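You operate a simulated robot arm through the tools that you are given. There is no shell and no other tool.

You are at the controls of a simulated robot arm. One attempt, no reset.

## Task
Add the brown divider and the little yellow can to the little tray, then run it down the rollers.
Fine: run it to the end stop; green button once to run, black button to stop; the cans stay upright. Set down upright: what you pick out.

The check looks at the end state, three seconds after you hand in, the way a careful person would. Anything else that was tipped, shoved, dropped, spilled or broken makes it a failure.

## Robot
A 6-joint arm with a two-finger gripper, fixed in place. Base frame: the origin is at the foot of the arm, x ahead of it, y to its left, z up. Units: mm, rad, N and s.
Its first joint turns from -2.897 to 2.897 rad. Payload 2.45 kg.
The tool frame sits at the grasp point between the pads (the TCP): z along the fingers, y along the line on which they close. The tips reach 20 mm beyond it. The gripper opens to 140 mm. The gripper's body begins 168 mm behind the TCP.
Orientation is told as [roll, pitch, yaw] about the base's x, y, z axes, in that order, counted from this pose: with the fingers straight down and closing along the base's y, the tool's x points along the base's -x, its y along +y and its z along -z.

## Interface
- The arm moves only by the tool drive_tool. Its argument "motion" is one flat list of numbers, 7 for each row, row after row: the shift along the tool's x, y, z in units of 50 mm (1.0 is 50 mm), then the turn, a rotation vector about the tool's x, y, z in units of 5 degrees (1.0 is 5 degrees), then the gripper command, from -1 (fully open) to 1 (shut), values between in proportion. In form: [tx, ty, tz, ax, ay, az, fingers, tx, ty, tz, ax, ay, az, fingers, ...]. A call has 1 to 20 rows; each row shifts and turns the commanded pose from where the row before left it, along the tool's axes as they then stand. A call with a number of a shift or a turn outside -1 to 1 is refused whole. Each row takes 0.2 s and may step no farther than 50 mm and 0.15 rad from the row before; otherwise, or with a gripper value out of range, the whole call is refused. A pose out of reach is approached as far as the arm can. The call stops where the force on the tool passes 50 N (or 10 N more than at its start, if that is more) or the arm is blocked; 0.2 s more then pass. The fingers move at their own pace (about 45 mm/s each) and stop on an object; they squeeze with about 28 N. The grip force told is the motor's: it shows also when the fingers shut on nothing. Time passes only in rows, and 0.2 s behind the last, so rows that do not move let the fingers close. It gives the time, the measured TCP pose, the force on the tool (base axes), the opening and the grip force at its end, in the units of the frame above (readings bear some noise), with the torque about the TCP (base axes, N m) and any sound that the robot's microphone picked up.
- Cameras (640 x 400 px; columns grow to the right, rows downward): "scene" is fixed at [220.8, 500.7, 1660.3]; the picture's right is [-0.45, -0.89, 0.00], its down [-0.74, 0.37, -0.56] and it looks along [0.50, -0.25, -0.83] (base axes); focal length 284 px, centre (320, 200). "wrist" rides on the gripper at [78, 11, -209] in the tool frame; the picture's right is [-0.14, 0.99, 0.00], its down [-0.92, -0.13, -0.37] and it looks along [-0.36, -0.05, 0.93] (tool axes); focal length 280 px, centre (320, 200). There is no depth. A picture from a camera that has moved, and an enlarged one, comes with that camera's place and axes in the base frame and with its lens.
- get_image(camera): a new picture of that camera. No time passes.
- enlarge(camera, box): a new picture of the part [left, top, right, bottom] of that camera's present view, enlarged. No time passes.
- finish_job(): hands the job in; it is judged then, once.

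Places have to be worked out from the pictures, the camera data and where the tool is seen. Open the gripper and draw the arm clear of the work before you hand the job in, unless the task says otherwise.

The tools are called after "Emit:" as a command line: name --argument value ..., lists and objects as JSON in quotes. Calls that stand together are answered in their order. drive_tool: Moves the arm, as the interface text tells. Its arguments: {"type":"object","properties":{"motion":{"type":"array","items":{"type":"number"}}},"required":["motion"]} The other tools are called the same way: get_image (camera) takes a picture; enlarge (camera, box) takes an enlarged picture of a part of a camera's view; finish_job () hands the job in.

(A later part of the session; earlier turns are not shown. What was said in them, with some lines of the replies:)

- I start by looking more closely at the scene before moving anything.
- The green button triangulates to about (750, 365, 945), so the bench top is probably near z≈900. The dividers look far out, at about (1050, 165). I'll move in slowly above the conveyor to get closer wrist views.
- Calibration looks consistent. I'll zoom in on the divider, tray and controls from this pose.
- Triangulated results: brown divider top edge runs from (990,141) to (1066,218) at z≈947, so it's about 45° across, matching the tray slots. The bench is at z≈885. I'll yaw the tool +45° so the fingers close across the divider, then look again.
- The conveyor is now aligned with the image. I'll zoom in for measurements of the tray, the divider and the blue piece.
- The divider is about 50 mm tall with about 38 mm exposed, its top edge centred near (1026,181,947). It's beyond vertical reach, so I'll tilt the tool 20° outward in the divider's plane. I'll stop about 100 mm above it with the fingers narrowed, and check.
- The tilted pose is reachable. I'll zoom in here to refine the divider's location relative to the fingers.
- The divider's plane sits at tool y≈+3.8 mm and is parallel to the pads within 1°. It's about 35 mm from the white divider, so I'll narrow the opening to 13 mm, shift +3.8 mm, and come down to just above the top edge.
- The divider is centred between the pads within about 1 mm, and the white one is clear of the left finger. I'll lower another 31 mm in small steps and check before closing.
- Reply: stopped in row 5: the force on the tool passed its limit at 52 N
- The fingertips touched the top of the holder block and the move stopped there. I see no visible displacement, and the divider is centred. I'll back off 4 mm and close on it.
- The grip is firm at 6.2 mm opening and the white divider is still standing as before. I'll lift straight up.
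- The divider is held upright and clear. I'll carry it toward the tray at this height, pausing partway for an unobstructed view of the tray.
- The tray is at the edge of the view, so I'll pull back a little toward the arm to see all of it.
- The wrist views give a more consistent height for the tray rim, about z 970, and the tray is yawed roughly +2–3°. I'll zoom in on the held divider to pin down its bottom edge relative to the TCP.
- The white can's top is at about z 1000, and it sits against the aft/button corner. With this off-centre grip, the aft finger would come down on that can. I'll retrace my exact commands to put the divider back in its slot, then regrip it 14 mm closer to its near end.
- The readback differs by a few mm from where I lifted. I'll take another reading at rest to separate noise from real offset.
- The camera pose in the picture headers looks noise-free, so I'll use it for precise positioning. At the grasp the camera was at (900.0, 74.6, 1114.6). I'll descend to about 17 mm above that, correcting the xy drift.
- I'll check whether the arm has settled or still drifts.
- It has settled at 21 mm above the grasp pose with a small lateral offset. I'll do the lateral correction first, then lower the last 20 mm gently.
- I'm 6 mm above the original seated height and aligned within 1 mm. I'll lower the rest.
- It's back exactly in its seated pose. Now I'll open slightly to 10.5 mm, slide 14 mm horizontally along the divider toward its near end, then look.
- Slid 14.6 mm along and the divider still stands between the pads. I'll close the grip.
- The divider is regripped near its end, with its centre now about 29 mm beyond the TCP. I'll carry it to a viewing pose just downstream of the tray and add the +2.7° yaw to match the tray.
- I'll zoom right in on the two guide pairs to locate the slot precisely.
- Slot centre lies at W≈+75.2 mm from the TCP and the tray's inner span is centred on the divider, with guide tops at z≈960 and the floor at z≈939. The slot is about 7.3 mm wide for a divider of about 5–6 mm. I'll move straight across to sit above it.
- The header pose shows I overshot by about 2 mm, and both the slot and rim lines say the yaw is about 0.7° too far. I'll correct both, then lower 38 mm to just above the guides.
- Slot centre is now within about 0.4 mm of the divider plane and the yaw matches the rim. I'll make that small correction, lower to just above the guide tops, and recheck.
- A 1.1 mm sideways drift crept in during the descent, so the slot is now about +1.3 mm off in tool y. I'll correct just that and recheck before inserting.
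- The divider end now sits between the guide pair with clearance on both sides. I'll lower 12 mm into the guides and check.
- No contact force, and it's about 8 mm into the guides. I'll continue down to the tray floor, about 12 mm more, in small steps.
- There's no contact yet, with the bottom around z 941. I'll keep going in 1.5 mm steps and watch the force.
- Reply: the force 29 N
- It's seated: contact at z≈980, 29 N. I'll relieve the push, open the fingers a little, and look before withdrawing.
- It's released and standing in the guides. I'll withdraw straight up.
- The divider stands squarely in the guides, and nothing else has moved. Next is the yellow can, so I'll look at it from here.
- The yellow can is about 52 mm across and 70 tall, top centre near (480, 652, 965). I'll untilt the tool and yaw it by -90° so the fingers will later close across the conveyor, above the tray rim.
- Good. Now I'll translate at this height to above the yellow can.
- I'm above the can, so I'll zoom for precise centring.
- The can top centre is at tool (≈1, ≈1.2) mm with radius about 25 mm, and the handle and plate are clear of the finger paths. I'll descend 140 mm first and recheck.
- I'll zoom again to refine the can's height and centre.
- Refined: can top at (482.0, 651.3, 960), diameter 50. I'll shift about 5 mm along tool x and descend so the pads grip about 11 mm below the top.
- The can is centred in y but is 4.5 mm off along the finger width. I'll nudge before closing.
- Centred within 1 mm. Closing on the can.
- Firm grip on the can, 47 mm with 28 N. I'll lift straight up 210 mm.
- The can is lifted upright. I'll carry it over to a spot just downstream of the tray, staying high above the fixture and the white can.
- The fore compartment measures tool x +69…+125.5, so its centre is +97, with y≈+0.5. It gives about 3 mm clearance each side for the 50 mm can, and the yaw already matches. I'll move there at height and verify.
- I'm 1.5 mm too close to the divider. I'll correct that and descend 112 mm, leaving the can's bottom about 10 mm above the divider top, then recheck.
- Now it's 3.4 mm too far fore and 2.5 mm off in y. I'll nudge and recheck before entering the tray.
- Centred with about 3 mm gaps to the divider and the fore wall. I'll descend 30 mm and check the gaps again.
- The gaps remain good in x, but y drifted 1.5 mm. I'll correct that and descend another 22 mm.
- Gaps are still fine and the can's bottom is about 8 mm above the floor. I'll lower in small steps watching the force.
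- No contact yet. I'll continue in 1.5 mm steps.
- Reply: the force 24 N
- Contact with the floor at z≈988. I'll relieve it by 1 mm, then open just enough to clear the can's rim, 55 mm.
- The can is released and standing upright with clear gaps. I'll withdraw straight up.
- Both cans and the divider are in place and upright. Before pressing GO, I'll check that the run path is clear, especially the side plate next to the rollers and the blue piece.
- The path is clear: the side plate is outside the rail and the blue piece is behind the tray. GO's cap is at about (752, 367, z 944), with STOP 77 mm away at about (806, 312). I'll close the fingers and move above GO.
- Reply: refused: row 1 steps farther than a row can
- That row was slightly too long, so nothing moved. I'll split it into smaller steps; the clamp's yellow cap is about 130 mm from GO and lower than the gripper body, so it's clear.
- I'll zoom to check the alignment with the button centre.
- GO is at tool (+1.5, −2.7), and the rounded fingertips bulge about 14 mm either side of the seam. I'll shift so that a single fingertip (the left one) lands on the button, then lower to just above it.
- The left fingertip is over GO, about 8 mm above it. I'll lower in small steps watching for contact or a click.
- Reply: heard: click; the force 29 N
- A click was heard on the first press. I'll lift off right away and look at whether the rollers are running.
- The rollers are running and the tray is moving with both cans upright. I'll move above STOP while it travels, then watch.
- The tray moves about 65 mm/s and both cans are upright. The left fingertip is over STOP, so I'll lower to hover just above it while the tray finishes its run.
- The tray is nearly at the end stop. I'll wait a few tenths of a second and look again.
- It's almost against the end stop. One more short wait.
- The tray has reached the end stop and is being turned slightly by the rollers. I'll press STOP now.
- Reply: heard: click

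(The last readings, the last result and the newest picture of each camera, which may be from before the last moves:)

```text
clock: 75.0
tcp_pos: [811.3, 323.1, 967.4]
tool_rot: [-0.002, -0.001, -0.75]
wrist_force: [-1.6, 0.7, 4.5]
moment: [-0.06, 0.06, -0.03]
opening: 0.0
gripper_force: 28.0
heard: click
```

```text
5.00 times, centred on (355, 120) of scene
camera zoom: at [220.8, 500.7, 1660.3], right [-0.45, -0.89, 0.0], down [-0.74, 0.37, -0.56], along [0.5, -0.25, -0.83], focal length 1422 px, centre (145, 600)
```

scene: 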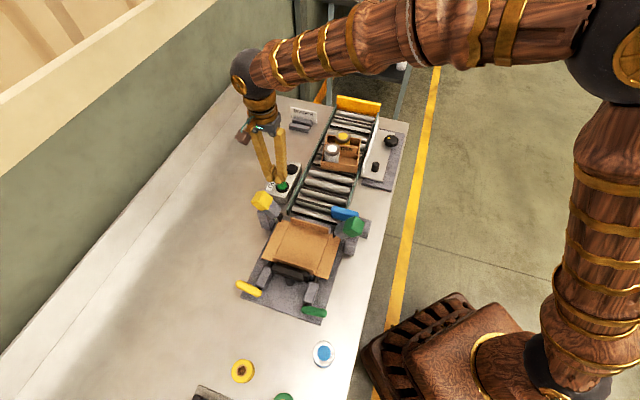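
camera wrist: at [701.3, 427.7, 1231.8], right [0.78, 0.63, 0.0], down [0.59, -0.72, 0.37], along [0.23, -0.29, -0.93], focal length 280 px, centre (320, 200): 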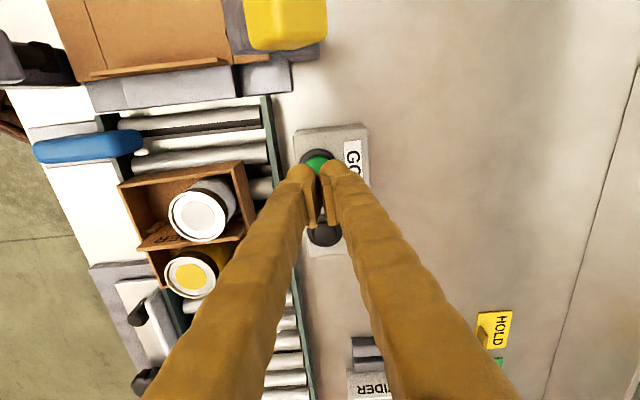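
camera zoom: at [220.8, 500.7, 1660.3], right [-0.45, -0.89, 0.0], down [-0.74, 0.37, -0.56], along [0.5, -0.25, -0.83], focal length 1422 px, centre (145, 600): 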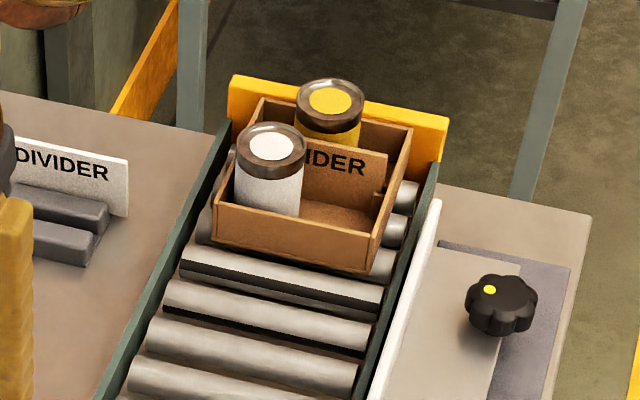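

STOP clicked. I'll lift off and verify that the rollers and tray are at rest.

Emit:
drive_tool --motion '[0, 0, -0.3, 0, 0, 0, 1, 0, 0, -0.7, 0, 0, 0, 1, 0, 0, -0.9, 0, 0, 0, 1, 0, 0, -0.9, 0, 0, 0, 1, 0, 0, -0.9, 0, 0, 0, 1, 0, 0, 0, 0, 0, 0, 1]'

Emit:
enlarge --camera "scene" --box '[310, 80, 400, 160]'

Emit:
get_image --camera "wrist"

```text
clock: 76.5
tcp_pos: [815.0, 324.7, 1151.1]
tool_rot: [-0.001, -0.001, -0.751]
wrist_force: [-0.5, 0.4, -0.3]
moment: [-0.03, -0.02, -0.01]
opening: 0.2
gripper_force: 28.4
```

```text
5.00 times, centred on (355, 120) of scene
camera zoom: at [220.8, 500.7, 1660.3], right [-0.45, -0.89, 0.0], down [-0.74, 0.37, -0.56], along [0.5, -0.25, -0.83], focal length 1422 px, centre (145, 600)
```

zoom: 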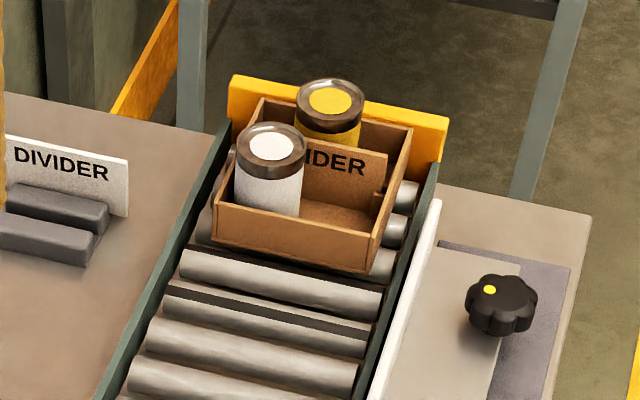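

```text
taken
camera wrist: at [763.8, 385.4, 1359.2], right [0.78, 0.63, 0.0], down [0.59, -0.72, 0.37], along [0.23, -0.29, -0.93], focal length 280 px, centre (320, 200)
```

wrist: 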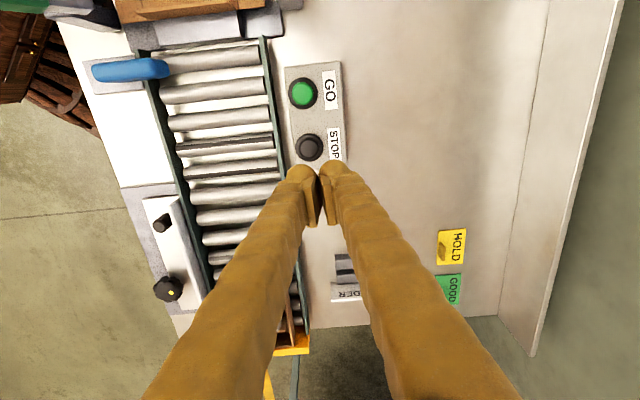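

The roller marks differ from the frame at the click, so I'll wait briefly and compare again to confirm they're stopped.

Emit:
drive_tool --motion '[0, 0, 0, 0, 0, 0, 1, 0, 0, 0, 0, 0, 0, 1]'

Emit:
enlarge --camera "scene" --box '[310, 80, 400, 160]'

Emit:
get_image --camera "wrist"

```text
clock: 77.0
tcp_pos: [813.5, 323.9, 1151.2]
tool_rot: [-0.001, -0.002, -0.751]
wrist_force: [0.7, -0.4, -0.7]
moment: [-0.01, 0.01, -0.02]
opening: 0.0
gripper_force: 27.6
```

```text
5.00 times, centred on (355, 120) of scene
camera zoom: at [220.8, 500.7, 1660.3], right [-0.45, -0.89, 0.0], down [-0.74, 0.37, -0.56], along [0.5, -0.25, -0.83], focal length 1422 px, centre (145, 600)
```

zoom: 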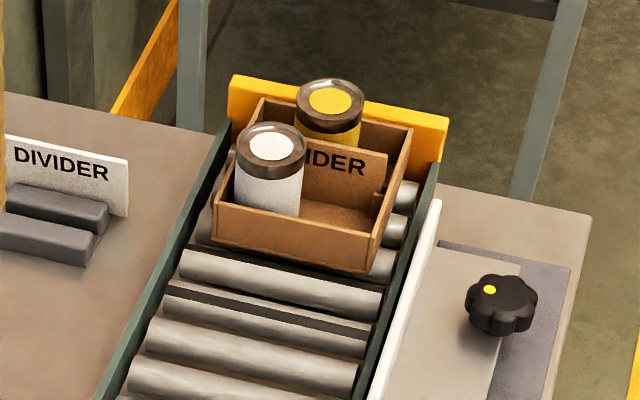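

```text
taken
camera wrist: at [763.9, 385.5, 1358.8], right [0.78, 0.63, 0.0], down [0.59, -0.72, 0.37], along [0.23, -0.29, -0.93], focal length 280 px, centre (320, 200)
```

wrist: 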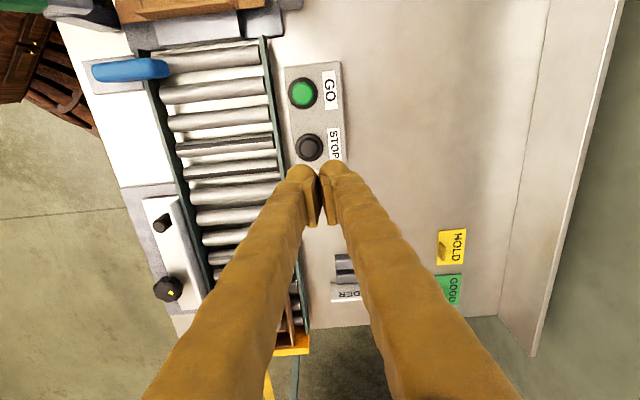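

The rollers are stopped and the tray is still. I'll open the gripper and draw back up and toward the arm, then check the tray against the end stop from above.

Emit:
drive_tool --motion '[0, 0, -0.5, 0, 0, 0, -0.5, -0.452, -0.554, -0.3, 0, 0, 0, -0.5, -0.452, -0.554, -0.3, 0, 0, 0, -1, -0.452, -0.554, -0.3, 0, 0, 0, -1, -0.452, -0.554, -0.3, 0, 0, 0, -1, -0.452, -0.554, -0.3, 0, 0, 0, -1, -0.452, -0.554, -0.3, 0, 0, 0, -1, 0, 0, 0, 0, 0, 0, -1, 0, 0, 0, 0, 0, 0, -1]'

Emit:
get_image --camera "wrist"

Emit:
get_image --camera "scene"

```text
clock: 79.0
tcp_pos: [797.4, 109.2, 1266.3]
tool_rot: [-0.002, -0.001, -0.752]
wrist_force: [0.9, -0.3, 0.2]
moment: [0.0, 0.01, -0.01]
opening: 140.0
gripper_force: 0.1
```

```text
taken
camera wrist: at [747.3, 170.5, 1474.6], right [0.78, 0.63, 0.0], down [0.59, -0.72, 0.37], along [0.23, -0.29, -0.93], focal length 280 px, centre (320, 200)
```

wrist: 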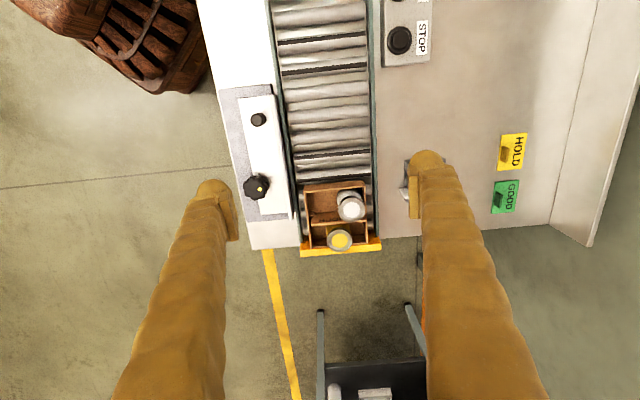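

```text
taken
```

scene: 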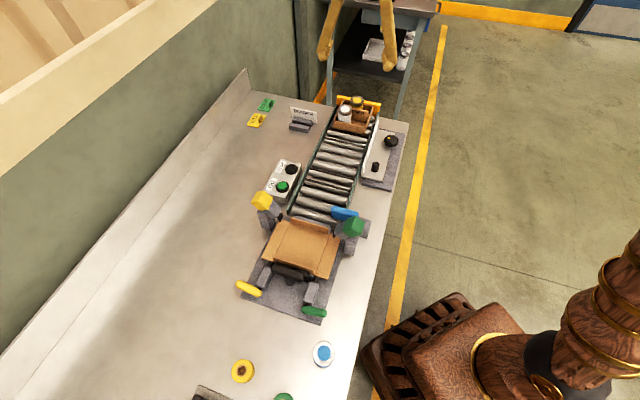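

Emit:
enlarge --camera "wrist" --box '[280, 165, 400, 265]'

Emit:
enlarge --camera "scene" --box '[270, 80, 400, 210]'

```text
4.00 times, centred on (340, 215) of wrist
camera zoom: at [747.3, 170.5, 1474.6], right [0.78, 0.63, 0.0], down [0.59, -0.72, 0.37], along [0.23, -0.29, -0.93], focal length 1122 px, centre (240, 140)
```

zoom: 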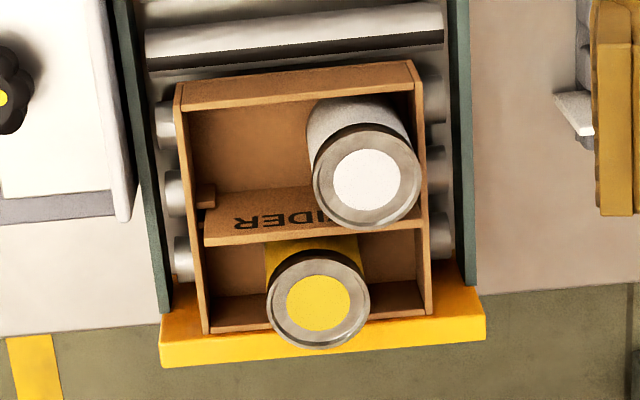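

```text
3.08 times, centred on (335, 145) of scene
camera zoom: at [220.8, 500.7, 1660.3], right [-0.45, -0.89, 0.0], down [-0.74, 0.37, -0.56], along [0.5, -0.25, -0.83], focal length 875 px, centre (274, 369)
```

zoom: 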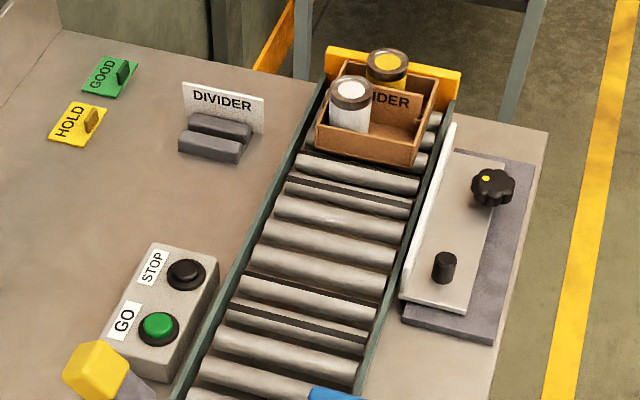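

Everything checks out. The tray sits against the end stop, the divider is in its guides, both cans are upright, the rollers are stopped, and nothing else was disturbed. I'll draw the arm further clear.

Emit:
drive_tool --motion '[0.127, -0.795, -0.1, 0, 0, 0, -1, 0.127, -0.795, -0.1, 0, 0, 0, -1, 0.127, -0.795, -0.1, 0, 0, 0, -1, 0.127, -0.795, -0.1, 0, 0, 0, -1, 0, 0, 0, 0, 0, 0, -1]'

Emit:
get_image --camera "scene"

Emit:
enlarge --camera "scene" --box '[310, 80, 400, 160]'

```text
clock: 80.2
tcp_pos: [672.9, 8.9, 1287.5]
tool_rot: [-0.003, 0.0, -0.75]
wrist_force: [-0.1, 0.5, -0.8]
moment: [0.01, 0.0, 0.02]
opening: 139.9
gripper_force: 0.0
```

```text
taken
```

scene: 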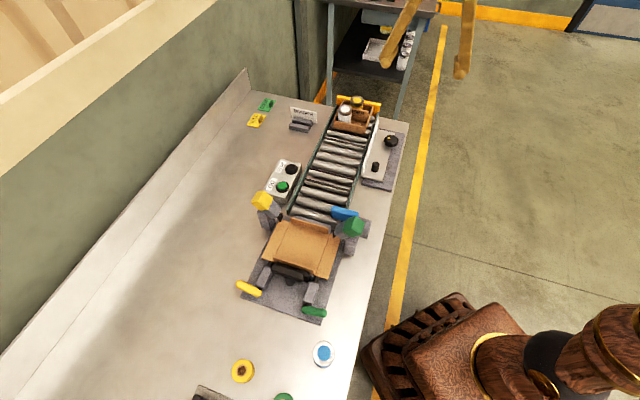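

```text
5.00 times, centred on (355, 120) of scene
camera zoom: at [220.8, 500.7, 1660.3], right [-0.45, -0.89, 0.0], down [-0.74, 0.37, -0.56], along [0.5, -0.25, -0.83], focal length 1422 px, centre (145, 600)
```

zoom: 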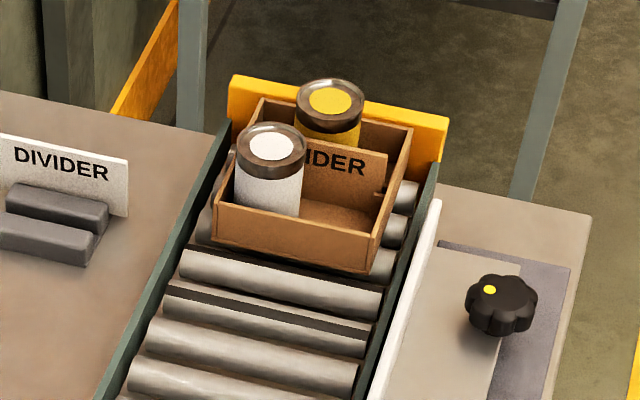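

The arm is clear with the gripper open, the tray is at rest against the end stop with the divider and both cans upright, and the rollers are stopped. I'm handing in the job.

Emit:
finish_job

```text
The job is handed in.
```

The brown divider and the little yellow can are in the tray, and the tray is resting against the end stop with the rollers stopped.

- **Divider:** it stands upright in the tray's guides. I had to set it back in its holder once to regrip it nearer its end, because the first grip would have hit the white can.
- **Cans:** the yellow can is in the front compartment and the white can is still behind the divider. Both stayed upright through the run.
- **Run:** I pressed the green button once, then the black one when the tray reached the end stop. It turned slightly against the stop before the rollers halted, but settled flush as far as I can see.
- **Surroundings:** the fingers touched the divider holder and briefly nudged the white divider, but it settled back where it was. In the last pictures nothing else was tipped or out of place.

The arm is drawn clear with the gripper open. I haven't seen the result of the check.
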